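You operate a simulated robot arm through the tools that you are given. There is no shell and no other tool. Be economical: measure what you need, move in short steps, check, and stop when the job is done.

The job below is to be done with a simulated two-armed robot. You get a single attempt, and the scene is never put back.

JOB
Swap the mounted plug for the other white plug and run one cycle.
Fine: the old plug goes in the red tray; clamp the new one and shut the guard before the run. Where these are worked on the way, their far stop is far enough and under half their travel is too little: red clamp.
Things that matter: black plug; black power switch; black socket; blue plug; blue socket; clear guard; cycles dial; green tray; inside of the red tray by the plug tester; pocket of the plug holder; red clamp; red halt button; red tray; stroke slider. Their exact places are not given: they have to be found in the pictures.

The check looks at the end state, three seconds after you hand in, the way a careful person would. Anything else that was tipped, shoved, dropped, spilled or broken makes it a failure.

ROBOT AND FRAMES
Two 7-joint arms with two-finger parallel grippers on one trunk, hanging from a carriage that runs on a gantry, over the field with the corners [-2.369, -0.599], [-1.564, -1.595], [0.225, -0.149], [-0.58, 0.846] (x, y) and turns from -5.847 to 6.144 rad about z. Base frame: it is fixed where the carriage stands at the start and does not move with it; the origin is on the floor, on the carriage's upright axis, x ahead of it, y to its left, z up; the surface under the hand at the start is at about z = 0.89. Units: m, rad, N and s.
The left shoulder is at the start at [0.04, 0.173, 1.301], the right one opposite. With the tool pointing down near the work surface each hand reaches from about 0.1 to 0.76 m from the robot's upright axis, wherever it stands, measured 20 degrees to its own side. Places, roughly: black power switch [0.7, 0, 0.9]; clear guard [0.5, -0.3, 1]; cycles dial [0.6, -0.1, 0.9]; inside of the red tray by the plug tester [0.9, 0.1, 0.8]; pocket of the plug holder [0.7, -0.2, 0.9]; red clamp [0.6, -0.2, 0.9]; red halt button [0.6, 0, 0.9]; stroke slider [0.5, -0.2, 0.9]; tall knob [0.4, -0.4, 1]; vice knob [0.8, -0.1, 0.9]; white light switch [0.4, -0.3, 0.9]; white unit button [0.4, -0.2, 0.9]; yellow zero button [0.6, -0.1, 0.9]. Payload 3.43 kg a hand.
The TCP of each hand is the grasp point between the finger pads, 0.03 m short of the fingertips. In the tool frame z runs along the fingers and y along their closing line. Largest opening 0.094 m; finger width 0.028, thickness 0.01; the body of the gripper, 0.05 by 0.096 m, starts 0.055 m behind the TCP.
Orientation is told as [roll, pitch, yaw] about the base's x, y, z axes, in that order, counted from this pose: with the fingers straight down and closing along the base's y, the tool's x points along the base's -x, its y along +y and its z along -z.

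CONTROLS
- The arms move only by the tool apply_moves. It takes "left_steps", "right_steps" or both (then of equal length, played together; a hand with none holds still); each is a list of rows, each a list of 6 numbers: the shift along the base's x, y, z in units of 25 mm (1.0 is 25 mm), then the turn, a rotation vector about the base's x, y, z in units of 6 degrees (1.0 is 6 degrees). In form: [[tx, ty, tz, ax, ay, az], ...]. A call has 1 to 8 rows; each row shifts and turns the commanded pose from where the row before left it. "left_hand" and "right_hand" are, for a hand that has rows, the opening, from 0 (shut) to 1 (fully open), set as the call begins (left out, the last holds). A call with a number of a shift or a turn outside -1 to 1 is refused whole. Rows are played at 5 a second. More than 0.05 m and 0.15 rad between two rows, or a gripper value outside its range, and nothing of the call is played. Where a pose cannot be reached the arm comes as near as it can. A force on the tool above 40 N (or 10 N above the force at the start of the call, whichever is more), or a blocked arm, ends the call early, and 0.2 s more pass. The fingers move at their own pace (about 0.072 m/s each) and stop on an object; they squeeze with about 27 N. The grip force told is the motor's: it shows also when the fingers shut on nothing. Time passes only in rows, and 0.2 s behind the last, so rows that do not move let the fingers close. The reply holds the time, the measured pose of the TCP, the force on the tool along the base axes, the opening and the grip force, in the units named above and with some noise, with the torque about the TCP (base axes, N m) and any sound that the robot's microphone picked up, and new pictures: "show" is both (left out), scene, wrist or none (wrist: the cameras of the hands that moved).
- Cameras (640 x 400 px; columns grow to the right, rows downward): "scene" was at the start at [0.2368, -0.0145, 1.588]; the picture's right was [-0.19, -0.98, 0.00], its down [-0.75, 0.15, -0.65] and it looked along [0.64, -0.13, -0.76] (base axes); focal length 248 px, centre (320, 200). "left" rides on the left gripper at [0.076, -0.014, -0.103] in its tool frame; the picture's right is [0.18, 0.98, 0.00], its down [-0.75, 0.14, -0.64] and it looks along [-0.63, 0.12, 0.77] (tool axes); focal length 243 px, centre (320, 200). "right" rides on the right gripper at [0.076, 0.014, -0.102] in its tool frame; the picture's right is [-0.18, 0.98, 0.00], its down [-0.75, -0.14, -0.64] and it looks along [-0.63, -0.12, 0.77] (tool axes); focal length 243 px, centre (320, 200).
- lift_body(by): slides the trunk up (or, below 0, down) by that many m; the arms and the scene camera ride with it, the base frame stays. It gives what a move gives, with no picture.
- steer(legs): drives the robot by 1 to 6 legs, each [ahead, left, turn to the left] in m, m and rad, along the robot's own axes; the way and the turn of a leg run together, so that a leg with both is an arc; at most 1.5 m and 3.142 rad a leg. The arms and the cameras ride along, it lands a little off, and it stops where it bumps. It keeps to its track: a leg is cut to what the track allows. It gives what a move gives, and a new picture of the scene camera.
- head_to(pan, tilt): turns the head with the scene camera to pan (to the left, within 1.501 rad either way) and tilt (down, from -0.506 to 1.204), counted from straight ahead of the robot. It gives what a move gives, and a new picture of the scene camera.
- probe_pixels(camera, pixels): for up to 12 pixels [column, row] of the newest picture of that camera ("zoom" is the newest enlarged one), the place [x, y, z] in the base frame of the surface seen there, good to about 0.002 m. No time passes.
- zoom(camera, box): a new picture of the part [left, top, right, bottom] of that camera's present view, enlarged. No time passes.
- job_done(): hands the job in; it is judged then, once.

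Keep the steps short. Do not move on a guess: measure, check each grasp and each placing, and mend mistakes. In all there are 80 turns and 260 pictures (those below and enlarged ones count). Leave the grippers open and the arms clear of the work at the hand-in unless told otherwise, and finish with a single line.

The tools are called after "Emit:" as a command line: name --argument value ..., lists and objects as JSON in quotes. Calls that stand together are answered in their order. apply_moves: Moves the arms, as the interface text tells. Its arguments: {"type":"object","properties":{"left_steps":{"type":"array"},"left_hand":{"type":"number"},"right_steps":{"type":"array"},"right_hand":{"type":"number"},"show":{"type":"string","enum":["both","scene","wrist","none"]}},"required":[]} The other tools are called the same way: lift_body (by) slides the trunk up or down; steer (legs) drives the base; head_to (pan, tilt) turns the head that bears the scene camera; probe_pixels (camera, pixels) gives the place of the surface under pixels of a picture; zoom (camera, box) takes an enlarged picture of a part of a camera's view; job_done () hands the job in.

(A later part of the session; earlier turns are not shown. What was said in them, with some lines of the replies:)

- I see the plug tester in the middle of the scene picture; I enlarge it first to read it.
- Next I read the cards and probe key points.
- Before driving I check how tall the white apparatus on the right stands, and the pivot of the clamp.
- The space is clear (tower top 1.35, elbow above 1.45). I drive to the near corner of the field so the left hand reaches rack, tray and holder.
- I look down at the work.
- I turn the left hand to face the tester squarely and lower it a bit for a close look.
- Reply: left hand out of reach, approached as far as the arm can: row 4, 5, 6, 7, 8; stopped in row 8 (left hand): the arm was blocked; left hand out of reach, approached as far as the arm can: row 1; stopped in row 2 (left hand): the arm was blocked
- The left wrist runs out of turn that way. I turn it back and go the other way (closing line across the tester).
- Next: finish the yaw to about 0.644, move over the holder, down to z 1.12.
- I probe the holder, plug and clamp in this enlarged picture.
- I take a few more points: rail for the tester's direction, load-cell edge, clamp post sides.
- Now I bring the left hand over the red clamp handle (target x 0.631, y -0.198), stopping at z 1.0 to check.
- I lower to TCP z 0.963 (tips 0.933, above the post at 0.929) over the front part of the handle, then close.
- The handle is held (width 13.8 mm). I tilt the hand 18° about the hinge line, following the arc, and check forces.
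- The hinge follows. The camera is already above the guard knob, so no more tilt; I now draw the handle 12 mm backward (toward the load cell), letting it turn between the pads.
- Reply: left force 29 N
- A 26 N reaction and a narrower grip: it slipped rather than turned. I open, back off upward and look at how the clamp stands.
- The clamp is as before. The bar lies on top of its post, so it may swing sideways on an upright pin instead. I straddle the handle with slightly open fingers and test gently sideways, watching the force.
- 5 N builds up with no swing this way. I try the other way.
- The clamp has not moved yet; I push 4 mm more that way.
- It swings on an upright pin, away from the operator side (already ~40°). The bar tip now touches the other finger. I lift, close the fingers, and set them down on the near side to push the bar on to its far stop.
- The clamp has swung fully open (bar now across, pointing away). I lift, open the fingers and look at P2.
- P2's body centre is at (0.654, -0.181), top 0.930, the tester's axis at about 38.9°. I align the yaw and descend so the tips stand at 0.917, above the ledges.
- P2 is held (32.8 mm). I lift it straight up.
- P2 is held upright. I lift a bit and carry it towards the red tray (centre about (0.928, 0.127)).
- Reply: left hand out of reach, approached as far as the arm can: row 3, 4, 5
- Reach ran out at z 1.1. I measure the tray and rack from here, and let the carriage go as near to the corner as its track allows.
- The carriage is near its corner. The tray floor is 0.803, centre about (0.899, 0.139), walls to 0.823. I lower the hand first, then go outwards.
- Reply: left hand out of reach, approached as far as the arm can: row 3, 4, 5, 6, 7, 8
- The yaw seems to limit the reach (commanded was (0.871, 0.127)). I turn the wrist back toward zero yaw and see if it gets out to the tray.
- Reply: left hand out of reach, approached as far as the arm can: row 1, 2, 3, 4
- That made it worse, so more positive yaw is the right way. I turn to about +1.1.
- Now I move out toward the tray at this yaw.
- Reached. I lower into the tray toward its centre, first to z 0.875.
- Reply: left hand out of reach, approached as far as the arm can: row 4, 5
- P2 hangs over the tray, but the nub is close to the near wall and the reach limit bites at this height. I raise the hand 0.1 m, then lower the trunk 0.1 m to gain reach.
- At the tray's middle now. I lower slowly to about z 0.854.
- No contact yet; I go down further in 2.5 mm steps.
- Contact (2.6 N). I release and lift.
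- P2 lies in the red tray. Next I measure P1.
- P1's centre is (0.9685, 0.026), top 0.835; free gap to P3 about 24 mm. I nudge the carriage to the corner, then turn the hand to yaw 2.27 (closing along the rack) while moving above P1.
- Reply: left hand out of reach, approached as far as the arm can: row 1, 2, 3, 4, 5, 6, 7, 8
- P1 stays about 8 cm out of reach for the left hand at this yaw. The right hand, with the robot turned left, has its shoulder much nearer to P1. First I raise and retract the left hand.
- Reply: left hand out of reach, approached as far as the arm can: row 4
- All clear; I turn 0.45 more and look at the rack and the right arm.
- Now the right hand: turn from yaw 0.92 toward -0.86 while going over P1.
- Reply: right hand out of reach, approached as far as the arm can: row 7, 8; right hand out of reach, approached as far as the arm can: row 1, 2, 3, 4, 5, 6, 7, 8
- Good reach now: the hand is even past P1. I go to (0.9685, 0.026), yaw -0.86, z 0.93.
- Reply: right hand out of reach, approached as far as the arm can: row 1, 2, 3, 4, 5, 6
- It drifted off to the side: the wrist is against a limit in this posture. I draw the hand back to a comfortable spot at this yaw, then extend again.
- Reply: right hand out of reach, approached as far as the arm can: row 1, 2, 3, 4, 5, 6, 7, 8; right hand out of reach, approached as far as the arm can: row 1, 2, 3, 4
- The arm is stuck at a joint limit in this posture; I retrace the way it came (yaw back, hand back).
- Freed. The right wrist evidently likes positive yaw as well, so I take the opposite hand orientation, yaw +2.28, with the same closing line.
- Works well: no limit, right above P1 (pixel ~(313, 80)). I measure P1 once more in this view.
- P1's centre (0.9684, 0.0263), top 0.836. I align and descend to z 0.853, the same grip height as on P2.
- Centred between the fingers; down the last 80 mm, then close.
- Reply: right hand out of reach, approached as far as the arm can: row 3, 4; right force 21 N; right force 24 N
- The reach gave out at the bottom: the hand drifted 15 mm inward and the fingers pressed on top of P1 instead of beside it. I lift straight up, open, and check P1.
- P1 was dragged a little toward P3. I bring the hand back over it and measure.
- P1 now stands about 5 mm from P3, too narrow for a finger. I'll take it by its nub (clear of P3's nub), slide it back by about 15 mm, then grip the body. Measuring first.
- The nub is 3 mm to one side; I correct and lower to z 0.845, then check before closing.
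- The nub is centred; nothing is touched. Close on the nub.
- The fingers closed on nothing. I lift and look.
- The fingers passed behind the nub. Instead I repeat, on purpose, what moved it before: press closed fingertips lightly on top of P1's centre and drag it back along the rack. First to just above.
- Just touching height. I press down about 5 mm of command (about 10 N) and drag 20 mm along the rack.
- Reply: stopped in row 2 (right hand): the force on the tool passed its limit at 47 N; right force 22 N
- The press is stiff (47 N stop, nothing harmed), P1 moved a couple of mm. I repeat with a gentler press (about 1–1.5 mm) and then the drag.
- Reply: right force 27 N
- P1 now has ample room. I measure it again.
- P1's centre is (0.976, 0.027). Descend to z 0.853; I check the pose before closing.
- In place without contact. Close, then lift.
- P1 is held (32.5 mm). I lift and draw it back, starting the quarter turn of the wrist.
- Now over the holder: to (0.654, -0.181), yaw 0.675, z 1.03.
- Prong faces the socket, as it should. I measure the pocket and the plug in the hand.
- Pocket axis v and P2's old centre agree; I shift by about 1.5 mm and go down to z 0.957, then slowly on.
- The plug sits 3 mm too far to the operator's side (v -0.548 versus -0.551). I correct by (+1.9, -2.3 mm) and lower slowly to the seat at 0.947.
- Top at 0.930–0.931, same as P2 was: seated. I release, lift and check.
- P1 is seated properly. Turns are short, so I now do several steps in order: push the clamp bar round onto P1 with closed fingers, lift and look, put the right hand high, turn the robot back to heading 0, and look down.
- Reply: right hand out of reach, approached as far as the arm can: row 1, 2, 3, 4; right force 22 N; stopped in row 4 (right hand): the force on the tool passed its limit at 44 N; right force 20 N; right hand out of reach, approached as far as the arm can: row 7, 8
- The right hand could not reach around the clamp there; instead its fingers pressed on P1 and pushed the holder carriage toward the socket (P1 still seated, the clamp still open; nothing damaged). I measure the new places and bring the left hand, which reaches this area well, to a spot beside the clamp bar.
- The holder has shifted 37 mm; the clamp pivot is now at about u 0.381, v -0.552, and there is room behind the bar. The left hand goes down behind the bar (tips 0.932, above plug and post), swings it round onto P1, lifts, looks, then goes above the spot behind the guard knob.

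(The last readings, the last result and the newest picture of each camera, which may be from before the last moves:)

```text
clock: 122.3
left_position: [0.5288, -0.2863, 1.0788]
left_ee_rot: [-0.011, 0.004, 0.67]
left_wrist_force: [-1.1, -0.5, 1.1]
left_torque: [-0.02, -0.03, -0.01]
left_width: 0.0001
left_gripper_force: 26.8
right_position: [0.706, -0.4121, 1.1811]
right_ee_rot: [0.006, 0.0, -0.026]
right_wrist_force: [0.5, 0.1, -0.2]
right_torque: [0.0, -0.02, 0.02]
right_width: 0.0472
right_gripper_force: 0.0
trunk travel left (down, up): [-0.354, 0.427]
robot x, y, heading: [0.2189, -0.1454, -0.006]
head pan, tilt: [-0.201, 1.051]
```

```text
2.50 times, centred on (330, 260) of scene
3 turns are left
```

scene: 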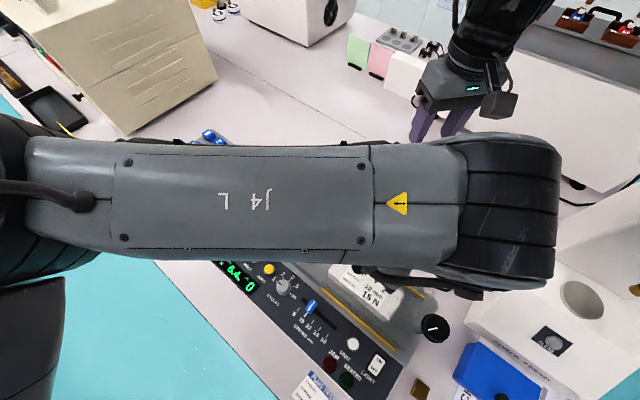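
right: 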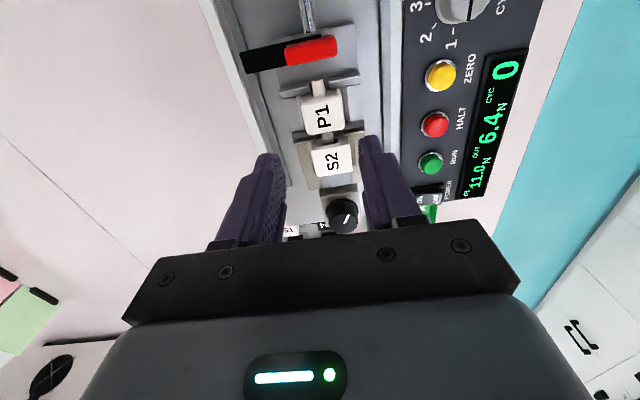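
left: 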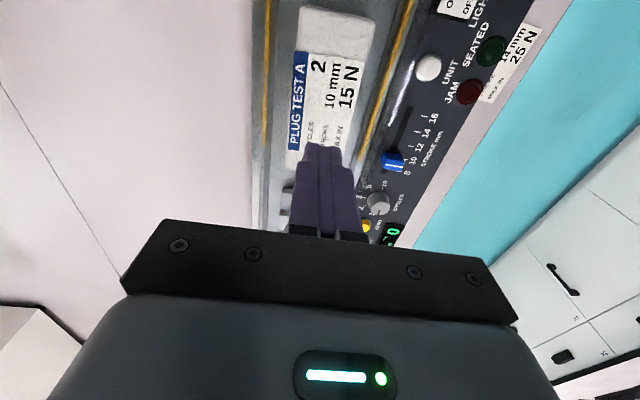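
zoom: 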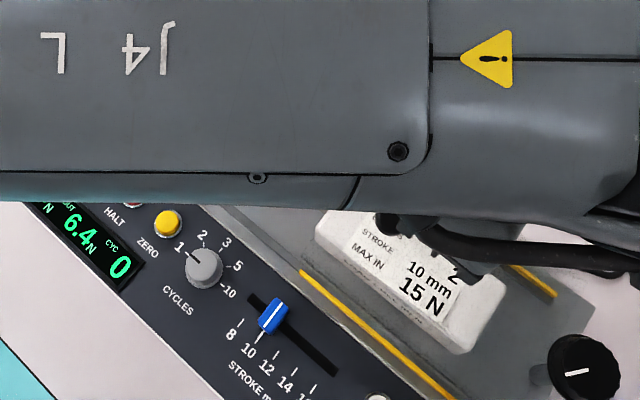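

The clamp lies closed over P1. Now, in order: the left hand goes down behind the guard knob and pushes the guard along to its far stop, then withdraws; the right hand comes over and presses RUN (0.681, -0.021, 0.903), backs off, and I watch the display.

Emit:
apply_moves --left_steps '[[-0.07, 0.1, 0, 0, 0, 0], [0, 0, -0.9, 0, 0, 0], [0, 0, -0.9, 0, 0, 0], [0, 0, -0.95, 0, 0, 0], [0, 0, 0, 0, 0, 0]]' --show "wrist"

Emit:
apply_moves --left_steps '[[0.62, 0.5, 0, 0, 0, 0], [0.62, 0.5, 0, 0, 0, 0], [0.62, 0.5, 0, 0, 0, 0], [0.62, 0.5, 0, 0, 0, 0], [0.62, 0.5, 0, 0, 0, 0], [0.62, 0.5, 0, 0, 0, 0], [0.62, 0.5, 0, 0, 0, 0], [0.62, 0.5, 0, 0, 0, 0]]' --show "wrist"

Emit:
apply_moves --left_steps '[[0.375, 0.3, 0, 0, 0, 0], [0.375, 0.3, 0, 0, 0, 0], [0.375, 0.3, 0, 0, 0, 0], [0.375, 0.3, 0, 0, 0, 0], [0.375, 0.3, 0, 0, 0, 0], [0.375, 0.3, 0, 0, 0, 0], [0.375, 0.3, 0, 0, 0, 0], [0.375, 0.3, 0, 0, 0, 0]]' --show "both"

Emit:
apply_moves --left_steps '[[-0.2, -0.16, 0, 0, 0, 0], [0, 0, 1, 0, 0, 0], [0, 0, 1, 0, 0, 0], [0, 0, 1, 0, 0, 0], [0, 0, 1, 0, 0, 0], [0, 0, 1, 0, 0, 0], [0, 0.5, 1, 0, 0, 0], [-0.5, 1, 0.5, 0, 0, 0]]' --show "none"

Emit:
apply_moves --left_steps '[[-0.5, 1, 0, 0, 0, 0], [-0.5, 1, 0, 0, 0, 0], [-0.5, 1, 0, 0, 0, 0], [-0.5, 1, 0, 0, 0, 0], [-0.5, 1, 0, 0, 0, 0], [-0.5, 1, 0, 0, 0, 0], [-0.5, 1, 0, 0, 0, 0], [-0.5, 1, 0, 0, 0, 0]]' --left_hand 0.5 --show "scene"

Emit:
zoom --camera "scene" --box '[220, 180, 440, 340]'

Emit:
apply_moves --right_steps '[[-0.066, 0.98, 0, 0, 0, 0.31], [-0.066, 0.98, 0, 0, 0, 0.31], [-0.066, 0.98, 0, 0, 0, 0.31], [-0.066, 0.98, 0, 0, 0, 0.31], [-0.066, 0.98, 0, 0, 0, 0.31], [-0.066, 0.98, 0, 0, 0, 0.31], [-0.066, 0.98, 0, 0, 0, 0.31], [-0.066, 0.98, 0, 0, 0, 0.31]]' --right_hand 0 --show "none"

Emit:
apply_moves --right_steps '[[-0.066, 0.98, 0, 0, 0, 0.31], [-0.066, 0.98, 0, 0, 0, 0.31], [-0.066, 0.98, 0, 0, 0, 0.31], [-0.066, 0.98, 0, 0, 0, 0.31], [-0.066, 0.98, 0, 0, 0, 0.31], [-0.066, 0.98, 0, 0, 0, 0.31], [-0.066, 0.98, 0, 0, 0, 0.31], [-0.066, 0.98, 0, 0, 0, 0.31]]' --show "wrist"

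Emit:
apply_moves --right_steps '[[0, 0, -1, 0, 0, 0], [0, 0, -1, 0, 0, 0], [0, 0, -1, 0, 0, 0], [0, 0, -1, 0, 0, 0], [0, 0, -1, 0, 0, 0], [0, 0, -1, 0, 0, 0], [0, 0, -1, 0, 0, 0], [0, 0, -1, 0, 0, 0]]' --show "wrist"

Emit:
apply_moves --right_steps '[[0, 0, -0.9, 0, 0, 0], [0, 0, -0.6, 0, 0, 0], [0, 0, -0.2, 0, 0, 0], [0, 0, -0.2, 0, 0, 0], [0, 0, -0.2, 0, 0, 0], [0, 0, -0.2, 0, 0, 0], [0, 0, 0, 0, 0, 0]]' --show "wrist"

```text
clock: 123.5
left_position: [0.525, -0.2851, 1.0083]
left_ee_rot: [-0.009, 0.001, 0.672]
left_wrist_force: [0.6, 0.1, 0.4]
left_torque: [0.03, 0.01, 0.0]
left_width: 0.0
left_gripper_force: 26.7
right_position: [0.7073, -0.412, 1.1814]
right_ee_rot: [0.008, -0.001, -0.027]
right_wrist_force: [0.3, -0.2, 0.5]
right_torque: [0.02, -0.03, -0.02]
right_width: 0.0471
right_gripper_force: 0.0
trunk travel left (down, up): [-0.354, 0.427]
robot x, y, heading: [0.2198, -0.1434, -0.009]
head pan, tilt: [-0.201, 1.051]
```

left: 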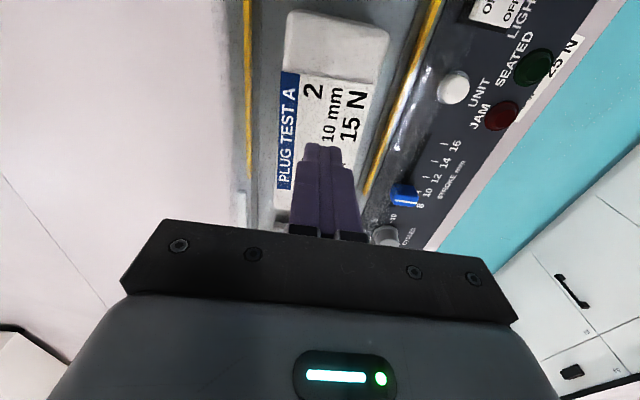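

```text
clock: 125.3
left_position: [0.65, -0.184, 1.0088]
left_ee_rot: [-0.009, 0.004, 0.67]
left_wrist_force: [0.8, -0.5, 0.2]
left_torque: [0.03, 0.0, 0.03]
left_width: 0.0002
left_gripper_force: 26.5
right_position: [0.7065, -0.4121, 1.181]
right_ee_rot: [0.01, 0.0, -0.026]
right_wrist_force: [-0.1, -0.1, -0.5]
right_torque: [0.0, -0.02, 0.01]
right_width: 0.0468
right_gripper_force: 0.2
trunk travel left (down, up): [-0.354, 0.427]
robot x, y, heading: [0.2268, -0.1489, -0.013]
head pan, tilt: [-0.201, 1.051]
```

left: 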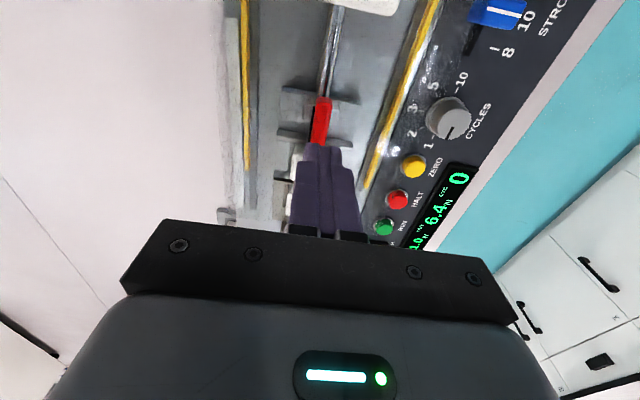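

```text
clock: 126.8
left_position: [0.6962, -0.1462, 1.0098]
left_ee_rot: [-0.006, 0.025, 0.649]
left_wrist_force: [-21.4, -10.7, -0.4]
left_torque: [0.03, 0.59, 0.04]
left_width: 0.0002
left_gripper_force: 27.7
right_position: [0.7025, -0.4132, 1.18]
right_ee_rot: [0.007, 0.0, -0.025]
right_wrist_force: [-0.2, -0.8, -0.1]
right_torque: [0.04, -0.01, 0.01]
right_width: 0.0466
right_gripper_force: 0.0
trunk travel left (down, up): [-0.354, 0.427]
robot x, y, heading: [0.2197, -0.1464, -0.009]
head pan, tilt: [-0.201, 1.051]
stopped in row 7 (left hand): the force on the tool passed its limit at 52 N (the readings are from after the stop); the commanded pose is now the measured one
```

scene: 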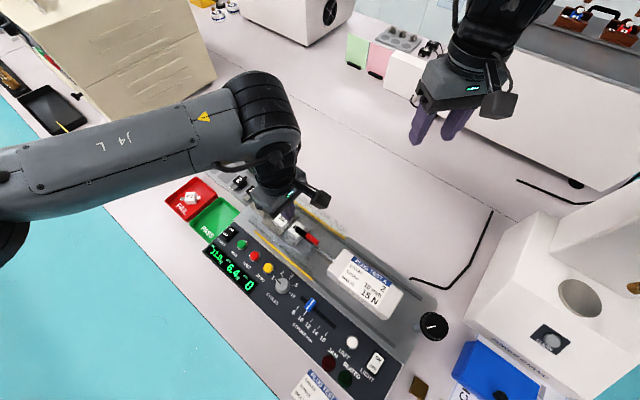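
left: 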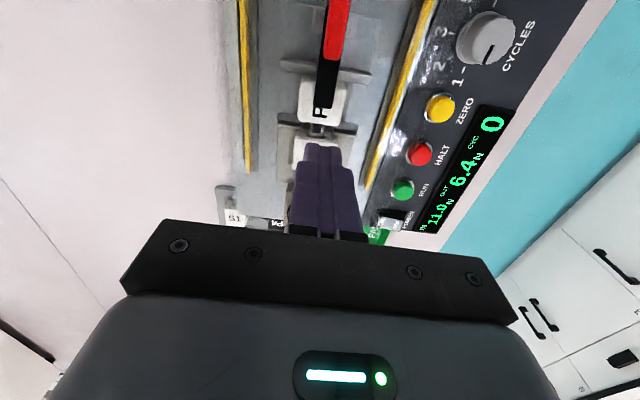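

```text
clock: 128.6
left_position: [0.6843, -0.1083, 1.1749]
left_ee_rot: [-0.006, 0.015, 0.658]
left_wrist_force: [0.0, -0.4, 0.4]
left_torque: [-0.01, -0.01, 0.03]
left_width: 0.0003
left_gripper_force: 26.7
right_position: [0.705, -0.4122, 1.1827]
right_ee_rot: [0.01, 0.001, -0.027]
right_wrist_force: [0.4, 0.8, 0.4]
right_torque: [-0.02, 0.0, 0.01]
right_width: 0.0469
right_gripper_force: 0.1
trunk travel left (down, up): [-0.354, 0.427]
robot x, y, heading: [0.2221, -0.1468, -0.008]
head pan, tilt: [-0.201, 1.051]
```

```text
clock: 130.4
left_position: [0.5847, 0.0914, 1.1731]
left_ee_rot: [-0.007, 0.015, 0.656]
left_wrist_force: [-0.2, -0.1, -0.4]
left_torque: [-0.04, 0.01, 0.03]
left_width: 0.0468
left_gripper_force: 0.0
right_position: [0.7046, -0.4116, 1.1813]
right_ee_rot: [0.009, -0.001, -0.025]
right_wrist_force: [-0.2, -0.6, 0.1]
right_torque: [0.02, 0.01, 0.01]
right_width: 0.0471
right_gripper_force: 0.1
trunk travel left (down, up): [-0.354, 0.427]
robot x, y, heading: [0.2215, -0.1501, -0.012]
head pan, tilt: [-0.201, 1.051]
```

scene: 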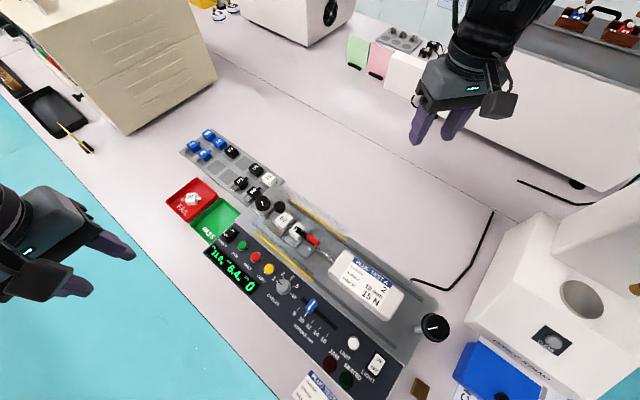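

```text
2.50 times, centred on (330, 260) of scene
```

zoom: 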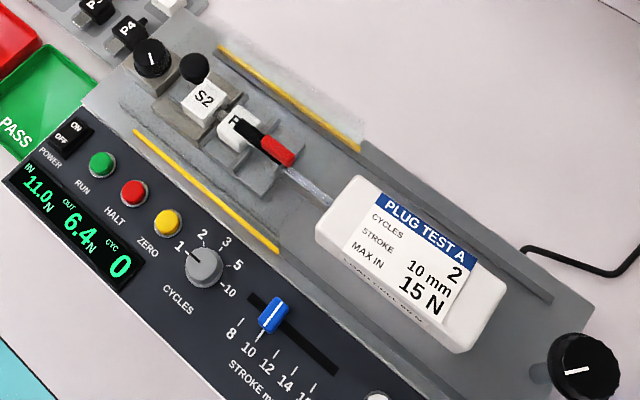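

```text
clock: 132.2
left_position: [0.5856, 0.0918, 1.174]
left_ee_rot: [-0.006, 0.015, 0.656]
left_wrist_force: [0.3, 0.2, 0.1]
left_torque: [-0.02, -0.03, 0.01]
left_width: 0.0471
left_gripper_force: 0.0
right_position: [0.6323, -0.3077, 1.1607]
right_ee_rot: [0.01, -0.001, 0.234]
right_wrist_force: [-0.5, 0.1, -0.1]
right_torque: [-0.01, 0.06, 0.01]
right_width: 0.0
right_gripper_force: 26.9
right hand out of reach, approached as far as the arm can: row 1, 2, 3, 4, 5, 6, 7, 8
trunk travel left (down, up): [-0.354, 0.427]
robot x, y, heading: [0.2231, -0.1479, -0.005]
head pan, tilt: [-0.201, 1.051]
```

```text
clock: 134.0
left_position: [0.5857, 0.0917, 1.1732]
left_ee_rot: [-0.009, 0.013, 0.657]
left_wrist_force: [-0.4, 0.6, 0.3]
left_torque: [0.05, -0.01, 0.0]
left_width: 0.0472
left_gripper_force: 0.0
right_position: [0.5915, -0.2878, 1.1747]
right_ee_rot: [0.009, -0.004, 0.479]
right_wrist_force: [0.3, -0.5, -1.0]
right_torque: [0.01, 0.0, -0.01]
right_width: 0.0
right_gripper_force: 26.8
right hand out of reach, approached as far as the arm can: row 1, 2, 3, 4, 5, 6, 7, 8
trunk travel left (down, up): [-0.354, 0.427]
robot x, y, heading: [0.22, -0.1503, -0.012]
head pan, tilt: [-0.201, 1.051]
```

right: 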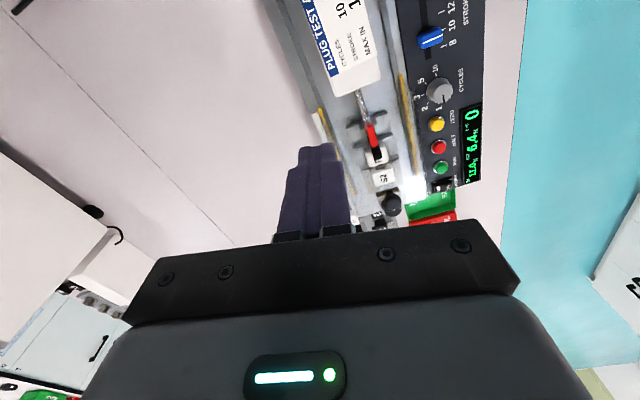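

```text
clock: 135.8
left_position: [0.5856, 0.0914, 1.1749]
left_ee_rot: [-0.008, 0.016, 0.656]
left_wrist_force: [0.3, -0.1, -0.6]
left_torque: [0.0, 0.02, -0.01]
left_width: 0.047
left_gripper_force: 0.0
right_position: [0.5904, -0.2879, 0.9737]
right_ee_rot: [0.01, 0.002, 0.492]
right_wrist_force: [-0.1, 0.0, -0.8]
right_torque: [-0.01, -0.02, -0.07]
right_width: 0.0
right_gripper_force: 27.0
trunk travel left (down, up): [-0.354, 0.427]
robot x, y, heading: [0.2237, -0.1417, -0.008]
head pan, tilt: [-0.201, 1.051]
```

right: 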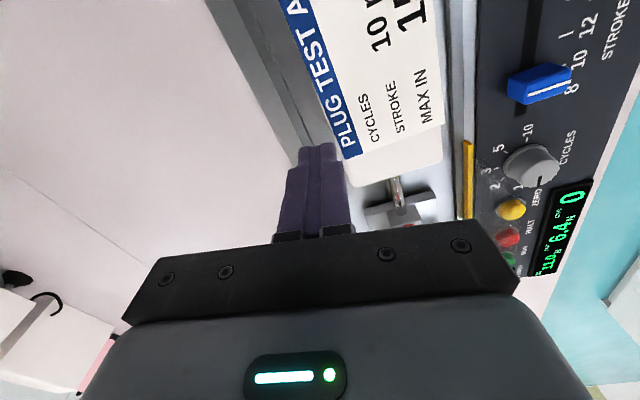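

```text
clock: 136.7
left_position: [0.5853, 0.0904, 1.1736]
left_ee_rot: [-0.008, 0.014, 0.657]
left_wrist_force: [-0.3, -1.0, -0.7]
left_torque: [-0.01, -0.01, 0.02]
left_width: 0.0471
left_gripper_force: 0.1
right_position: [0.5891, -0.2936, 0.939]
right_ee_rot: [0.014, -0.007, 0.499]
right_wrist_force: [-5.4, -1.4, 19.6]
right_torque: [0.07, 0.4, 0.06]
right_width: 0.0001
right_gripper_force: 26.9
right hand out of reach, approached as far as the arm can: row 2, 4
trunk travel left (down, up): [-0.354, 0.427]
robot x, y, heading: [0.2204, -0.1468, -0.013]
head pan, tilt: [-0.201, 1.051]
stopped in row 4 (right hand): the force on the tool passed its limit at 49 N (the readings are from after the stop); the commanded pose is now the measured one
```

right: 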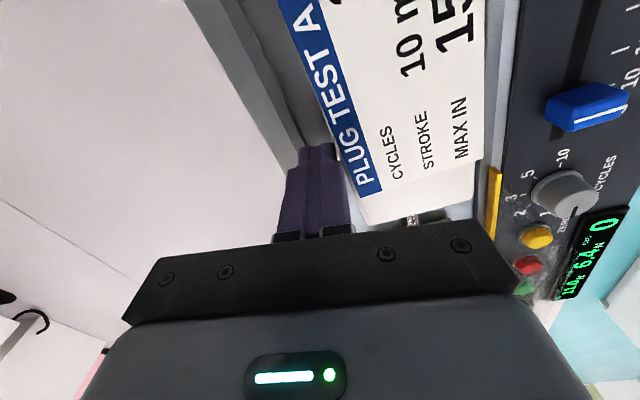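

Emit:
apply_moves --right_steps '[[0, 0, 1, 0, 0, 0], [0, 0, 1, 0, 0, 0], [0, 0, 1, 0, 0, 0], [0, 0, 1, 0, 0, 0], [0, 0, 1, 0, 0, 0], [0, 0, 1, 0, 0, 0], [0, -1, 1, 0, 0, 0], [0, -1, 1, 0, 0, 0]]' --show "wrist"

Emit:
apply_moves --right_steps '[[0, -1, 0, 0, 0, 0], [0, -1, 0, 0, 0, 0], [0, -1, 0, 0, 0, 0], [0, -1, 0, 0, 0, 0], [0, -1, 0, 0, 0, 0], [0, -1, 0, 0, 0, 0], [0, -1, 0, 0, 0, 0], [0, -1, 0, 0, 0, 0]]' --right_hand 0.5 --show "scene"

Emit:
zoom --camera "scene" --box '[180, 180, 440, 340]'

```text
clock: 138.5
left_position: [0.5847, 0.0917, 1.1732]
left_ee_rot: [-0.009, 0.016, 0.656]
left_wrist_force: [-0.6, -0.3, 0.0]
left_torque: [0.02, 0.03, 0.01]
left_width: 0.0471
left_gripper_force: 0.1
right_position: [0.5894, -0.3451, 1.1375]
right_ee_rot: [0.013, -0.008, 0.498]
right_wrist_force: [-0.4, -0.4, 0.1]
right_torque: [-0.03, -0.01, 0.01]
right_width: 0.0
right_gripper_force: 26.5
trunk travel left (down, up): [-0.354, 0.427]
robot x, y, heading: [0.2229, -0.1475, -0.005]
head pan, tilt: [-0.201, 1.051]
```

right: 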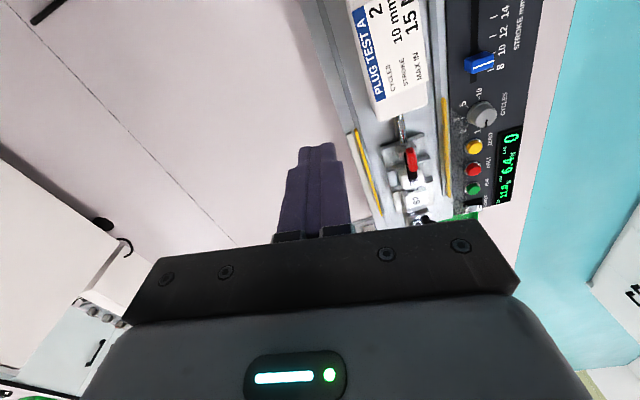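

```text
clock: 140.3
left_position: [0.5852, 0.092, 1.1731]
left_ee_rot: [-0.008, 0.015, 0.656]
left_wrist_force: [-1.0, -0.1, 1.3]
left_torque: [-0.01, -0.03, 0.0]
left_width: 0.0471
left_gripper_force: 0.1
right_position: [0.5873, -0.5432, 1.1371]
right_ee_rot: [0.015, -0.006, 0.498]
right_wrist_force: [1.0, 0.2, 0.4]
right_torque: [0.01, -0.04, -0.01]
right_width: 0.0469
right_gripper_force: 0.0
trunk travel left (down, up): [-0.354, 0.427]
robot x, y, heading: [0.2191, -0.151, -0.014]
head pan, tilt: [-0.201, 1.051]
```

scene: 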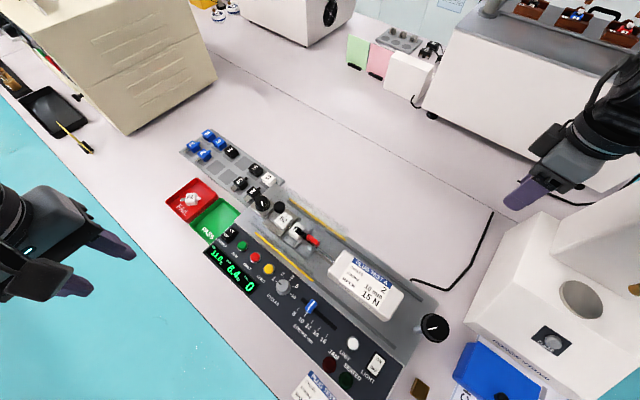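

```text
2.46 times, centred on (310, 260) of scene
2 turns are left
```

zoom: 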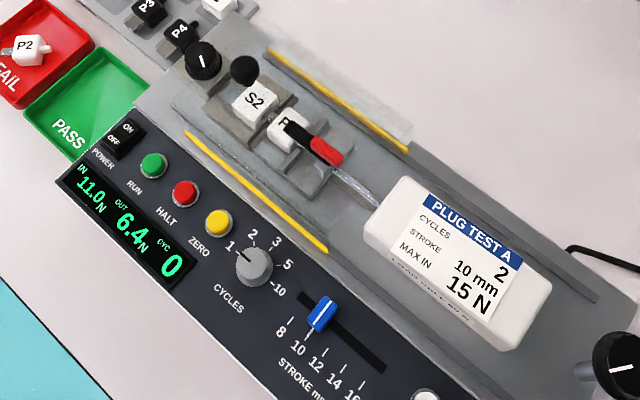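

The guard is shut at its stop (knob beside S2), P1 clamped, P2 in the red tray, dial at 1. The right hand could not get round to RUN, so I press it with the left hand from its known place (0.585, 0.092, 1.173): over (0.6825, -0.023), straight down, press once, back off, wait for the cycle, open both hands.

Emit:
apply_moves --left_steps '[[0.778, -0.922, 0, 0, 0, 0], [0.778, -0.922, 0, 0, 0, 0], [0.778, -0.922, 0, 0, 0, 0], [0.778, -0.922, 0, 0, 0, 0], [0.778, -0.922, 0, 0, 0, 0], [0, 0, -0.5, 0, 0, 0], [0, 0, -1, 0, 0, 0], [0, 0, -1, 0, 0, 0]]' --left_hand 0 --show "wrist"

Emit:
apply_moves --left_steps '[[0, 0, -1, 0, 0, 0], [0, 0, -1, 0, 0, 0], [0, 0, -1, 0, 0, 0], [0, 0, -1, 0, 0, 0], [0, 0, -1, 0, 0, 0], [0, 0, -0.9, 0, 0, 0], [0, 0, -0.5, 0, 0, 0], [0, 0, 0, 0, 0, 0]]' --show "wrist"

Emit:
apply_moves --left_steps '[[0, 0, -0.15, 0, 0, 0], [0, 0, -0.15, 0, 0, 0], [0, 0, -0.15, 0, 0, 0], [0, 0, -0.15, 0, 0, 0], [0, 0, -0.15, 0, 0, 0], [0, 0, -0.15, 0, 0, 0], [0, 0, -0.15, 0, 0, 0], [0, 0, 0, 0, 0, 0]]' --show "wrist"

Emit:
apply_moves --left_steps '[[0, 0, 0.5, 0, 0, 0], [0, 0, 1, 0, 0, 0], [0, 0, 1, 0, 0, 0], [0, 0, 1, 0, 0, 0], [0, 0, 1, 0, 0, 0], [0, 0, 1, 0, 0, 0], [0, 0, 1, 0, 0, 0], [0, 0, 1, 0, 0, 0]]' --show "wrist"

Emit:
apply_moves --left_steps '[[-0.7, 1, 0.3, 0, 0, 0], [-0.7, 1, 0, 0, 0, 0], [-0.7, 1, 0, 0, 0, 0], [-0.7, 1, 0, 0, 0, 0], [-0.7, 1, 0, 0, 0, 0], [-0.7, 1, 0, 0, 0, 0], [0, 0, 0, 0, 0, 0], [0, 0, 0, 0, 0, 0]]' --right_steps '[[0, 0, 0, 0, 0, 0], [0, 0, 0, 0, 0, 0], [0, 0, 0, 0, 0, 0], [0, 0, 0, 0, 0, 0], [0, 0, 0, 0, 0, 0], [0, 0, 0, 0, 0, 0], [0, 0, 0, 0, 0, 0], [0, 0, 0, 0, 0, 0]]' --left_hand 1 --right_hand 1 --show "scene"

Emit:
apply_moves --left_steps '[[0, 0, 0, 0, 0, 0], [0, 0, 0, 0, 0, 0], [0, 0, 0, 0, 0, 0], [0, 0, 0, 0, 0, 0], [0, 0, 0, 0, 0, 0], [0, 0, 0, 0, 0, 0], [0, 0, 0, 0, 0, 0], [0, 0, 0, 0, 0, 0]]' --show "none"

Emit:
apply_moves --left_steps '[[0, 0, 0, 0, 0, 0], [0, 0, 0, 0, 0, 0], [0, 0, 0, 0, 0, 0], [0, 0, 0, 0, 0, 0], [0, 0, 0, 0, 0, 0], [0, 0, 0, 0, 0, 0], [0, 0, 0, 0, 0, 0], [0, 0, 0, 0, 0, 0]]' --show "none"

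Emit:
apply_moves --left_steps '[[0, 0, 0, 0, 0, 0], [0, 0, 0, 0, 0, 0], [0, 0, 0, 0, 0, 0], [0, 0, 0, 0, 0, 0], [0, 0, 0, 0, 0, 0], [0, 0, 0, 0, 0, 0], [0, 0, 0, 0, 0, 0], [0, 0, 0, 0, 0, 0]]' --show "scene"

Emit:
zoom --camera "scene" --box '[180, 180, 440, 340]'

```text
clock: 142.1
left_position: [0.6823, -0.0246, 1.1114]
left_ee_rot: [-0.009, 0.016, 0.657]
left_wrist_force: [0.2, -0.7, 0.4]
left_torque: [0.02, 0.0, -0.01]
left_width: 0.0
left_gripper_force: 26.8
right_position: [0.5874, -0.5417, 1.1366]
right_ee_rot: [0.014, -0.007, 0.496]
right_wrist_force: [0.0, 0.8, -0.2]
right_torque: [0.01, 0.0, 0.02]
right_width: 0.0469
right_gripper_force: 0.0
trunk travel left (down, up): [-0.354, 0.427]
robot x, y, heading: [0.219, -0.1485, -0.008]
head pan, tilt: [-0.201, 1.051]
```

left: 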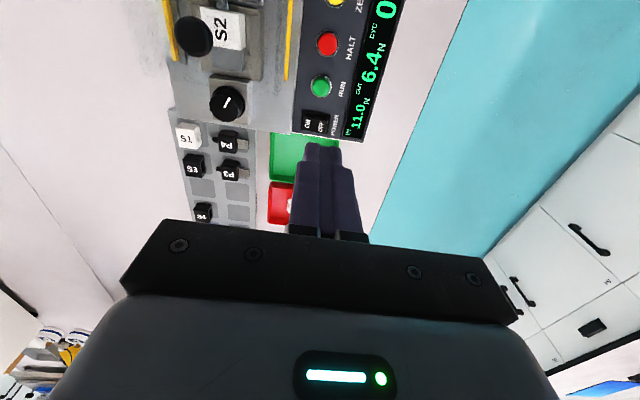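

```text
clock: 143.9
left_position: [0.6827, -0.0247, 0.9503]
left_ee_rot: [-0.009, 0.016, 0.656]
left_wrist_force: [0.2, -1.1, -0.6]
left_torque: [0.03, -0.02, 0.02]
left_width: 0.0
left_gripper_force: 26.7
right_position: [0.5873, -0.5427, 1.1357]
right_ee_rot: [0.012, -0.007, 0.495]
right_wrist_force: [0.0, -0.1, 0.3]
right_torque: [-0.01, 0.03, 0.01]
right_width: 0.047
right_gripper_force: 0.1
trunk travel left (down, up): [-0.354, 0.427]
robot x, y, heading: [0.2182, -0.1458, -0.01]
head pan, tilt: [-0.201, 1.051]
```

left: 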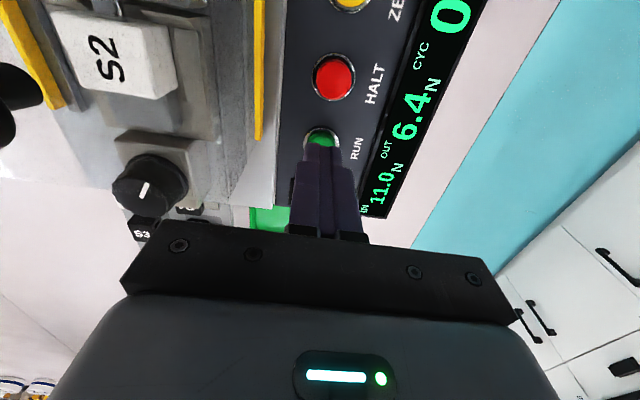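

```text
clock: 145.7
left_position: [0.6823, -0.0248, 0.9259]
left_ee_rot: [-0.009, 0.015, 0.658]
left_wrist_force: [-5.2, -0.1, 14.7]
left_torque: [0.04, 0.07, -0.02]
left_width: 0.0
left_gripper_force: 27.1
right_position: [0.5882, -0.5422, 1.1373]
right_ee_rot: [0.014, -0.008, 0.495]
right_wrist_force: [0.0, -0.2, 0.1]
right_torque: [-0.01, 0.0, 0.01]
right_width: 0.0471
right_gripper_force: 0.0
trunk travel left (down, up): [-0.354, 0.427]
robot x, y, heading: [0.219, -0.1445, -0.013]
head pan, tilt: [-0.201, 1.051]
heard: click
```

left: 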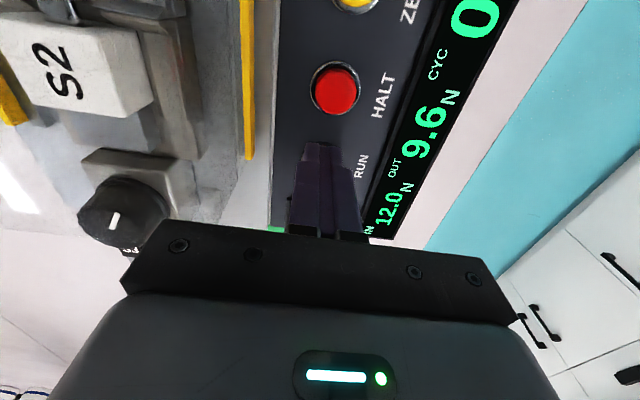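

```text
clock: 147.5
left_position: [0.6825, -0.025, 1.1106]
left_ee_rot: [-0.007, 0.016, 0.656]
left_wrist_force: [0.3, -1.2, 0.3]
left_torque: [-0.02, 0.0, 0.02]
left_width: 0.0
left_gripper_force: 26.7
right_position: [0.5883, -0.5411, 1.1354]
right_ee_rot: [0.013, -0.007, 0.496]
right_wrist_force: [-0.1, 0.5, -0.4]
right_torque: [0.0, 0.02, -0.01]
right_width: 0.0469
right_gripper_force: 0.0
trunk travel left (down, up): [-0.354, 0.427]
robot x, y, heading: [0.2201, -0.1476, -0.012]
head pan, tilt: [-0.201, 1.051]
```

left: 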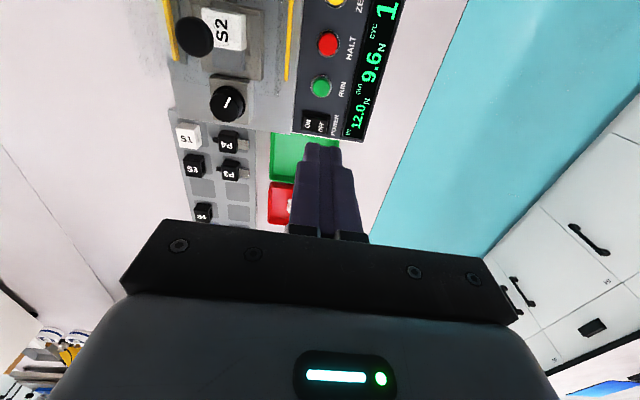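

```text
clock: 149.3
left_position: [0.5804, 0.1259, 1.1206]
left_ee_rot: [-0.005, 0.015, 0.655]
left_wrist_force: [0.2, 0.2, -0.1]
left_torque: [0.0, 0.0, 0.0]
left_width: 0.0941
left_gripper_force: 0.1
right_position: [0.5881, -0.542, 1.1367]
right_ee_rot: [0.013, -0.008, 0.496]
right_wrist_force: [0.3, -0.1, -0.3]
right_torque: [0.02, -0.01, 0.0]
right_width: 0.094
right_gripper_force: 0.0
trunk travel left (down, up): [-0.354, 0.427]
robot x, y, heading: [0.2211, -0.1422, -0.008]
head pan, tilt: [-0.201, 1.051]
```

scene: 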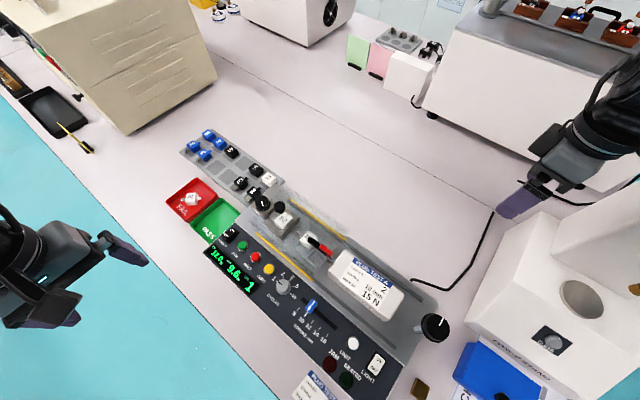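

```text
clock: 151.1
left_position: [0.5804, 0.1237, 1.1195]
left_ee_rot: [-0.009, 0.017, 0.656]
left_wrist_force: [-0.2, 0.5, 0.0]
left_torque: [0.0, 0.0, 0.03]
left_width: 0.094
left_gripper_force: 0.0
right_position: [0.588, -0.5421, 1.1354]
right_ee_rot: [0.014, -0.007, 0.496]
right_wrist_force: [-0.8, -0.2, 0.0]
right_torque: [-0.02, -0.03, 0.01]
right_width: 0.094
right_gripper_force: 0.0
trunk travel left (down, up): [-0.354, 0.427]
robot x, y, heading: [0.2227, -0.1492, -0.013]
head pan, tilt: [-0.201, 1.051]
```

```text
clock: 152.9
left_position: [0.5804, 0.1254, 1.1192]
left_ee_rot: [-0.008, 0.017, 0.657]
left_wrist_force: [-0.3, 0.8, 1.0]
left_torque: [-0.01, 0.03, 0.01]
left_width: 0.0937
left_gripper_force: 0.1
right_position: [0.5894, -0.5434, 1.1374]
right_ee_rot: [0.013, -0.008, 0.495]
right_wrist_force: [0.5, -0.1, -0.6]
right_torque: [-0.01, 0.01, -0.02]
right_width: 0.0941
right_gripper_force: 0.1
trunk travel left (down, up): [-0.354, 0.427]
robot x, y, heading: [0.2233, -0.1484, -0.013]
head pan, tilt: [-0.201, 1.051]
```

```text
clock: 154.7
left_position: [0.58, 0.1255, 1.119]
left_ee_rot: [-0.008, 0.018, 0.658]
left_wrist_force: [-0.4, -0.2, -0.4]
left_torque: [-0.01, -0.02, -0.01]
left_width: 0.0938
left_gripper_force: 0.1
right_position: [0.5876, -0.5419, 1.1363]
right_ee_rot: [0.014, -0.005, 0.496]
right_wrist_force: [0.1, 1.1, -0.6]
right_torque: [0.02, -0.03, -0.01]
right_width: 0.0939
right_gripper_force: 0.0
trunk travel left (down, up): [-0.354, 0.427]
robot x, y, heading: [0.2209, -0.1483, -0.014]
head pan, tilt: [-0.201, 1.051]
```

scene: 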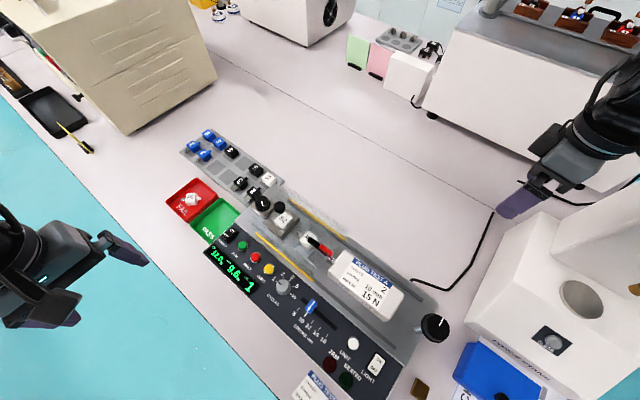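

```text
2.46 times, centred on (310, 260) of scene
1 turns are left
```

zoom: 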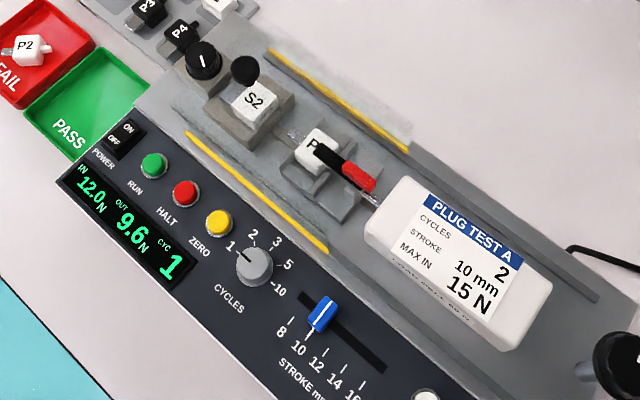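

The button clicked and the display reads CYC 1, in 12.0 N, out 9.6 N. The holder is back home with P1 clamped, the guard is shut and P2 is in the red tray. Both hands are open and clear, so I hand in.

Emit:
job_done

```text
The job is handed in.
```

I swapped P2 for P1 and ran one cycle (CYC 1, 12.0 N in, 9.6 N out), with P1 clamped, the guard shut and P2 in the red tray; before the run my hand accidentally pushed P1 into the socket once, and I pressed hard on P1 and beside the load cell, with no damage visible.
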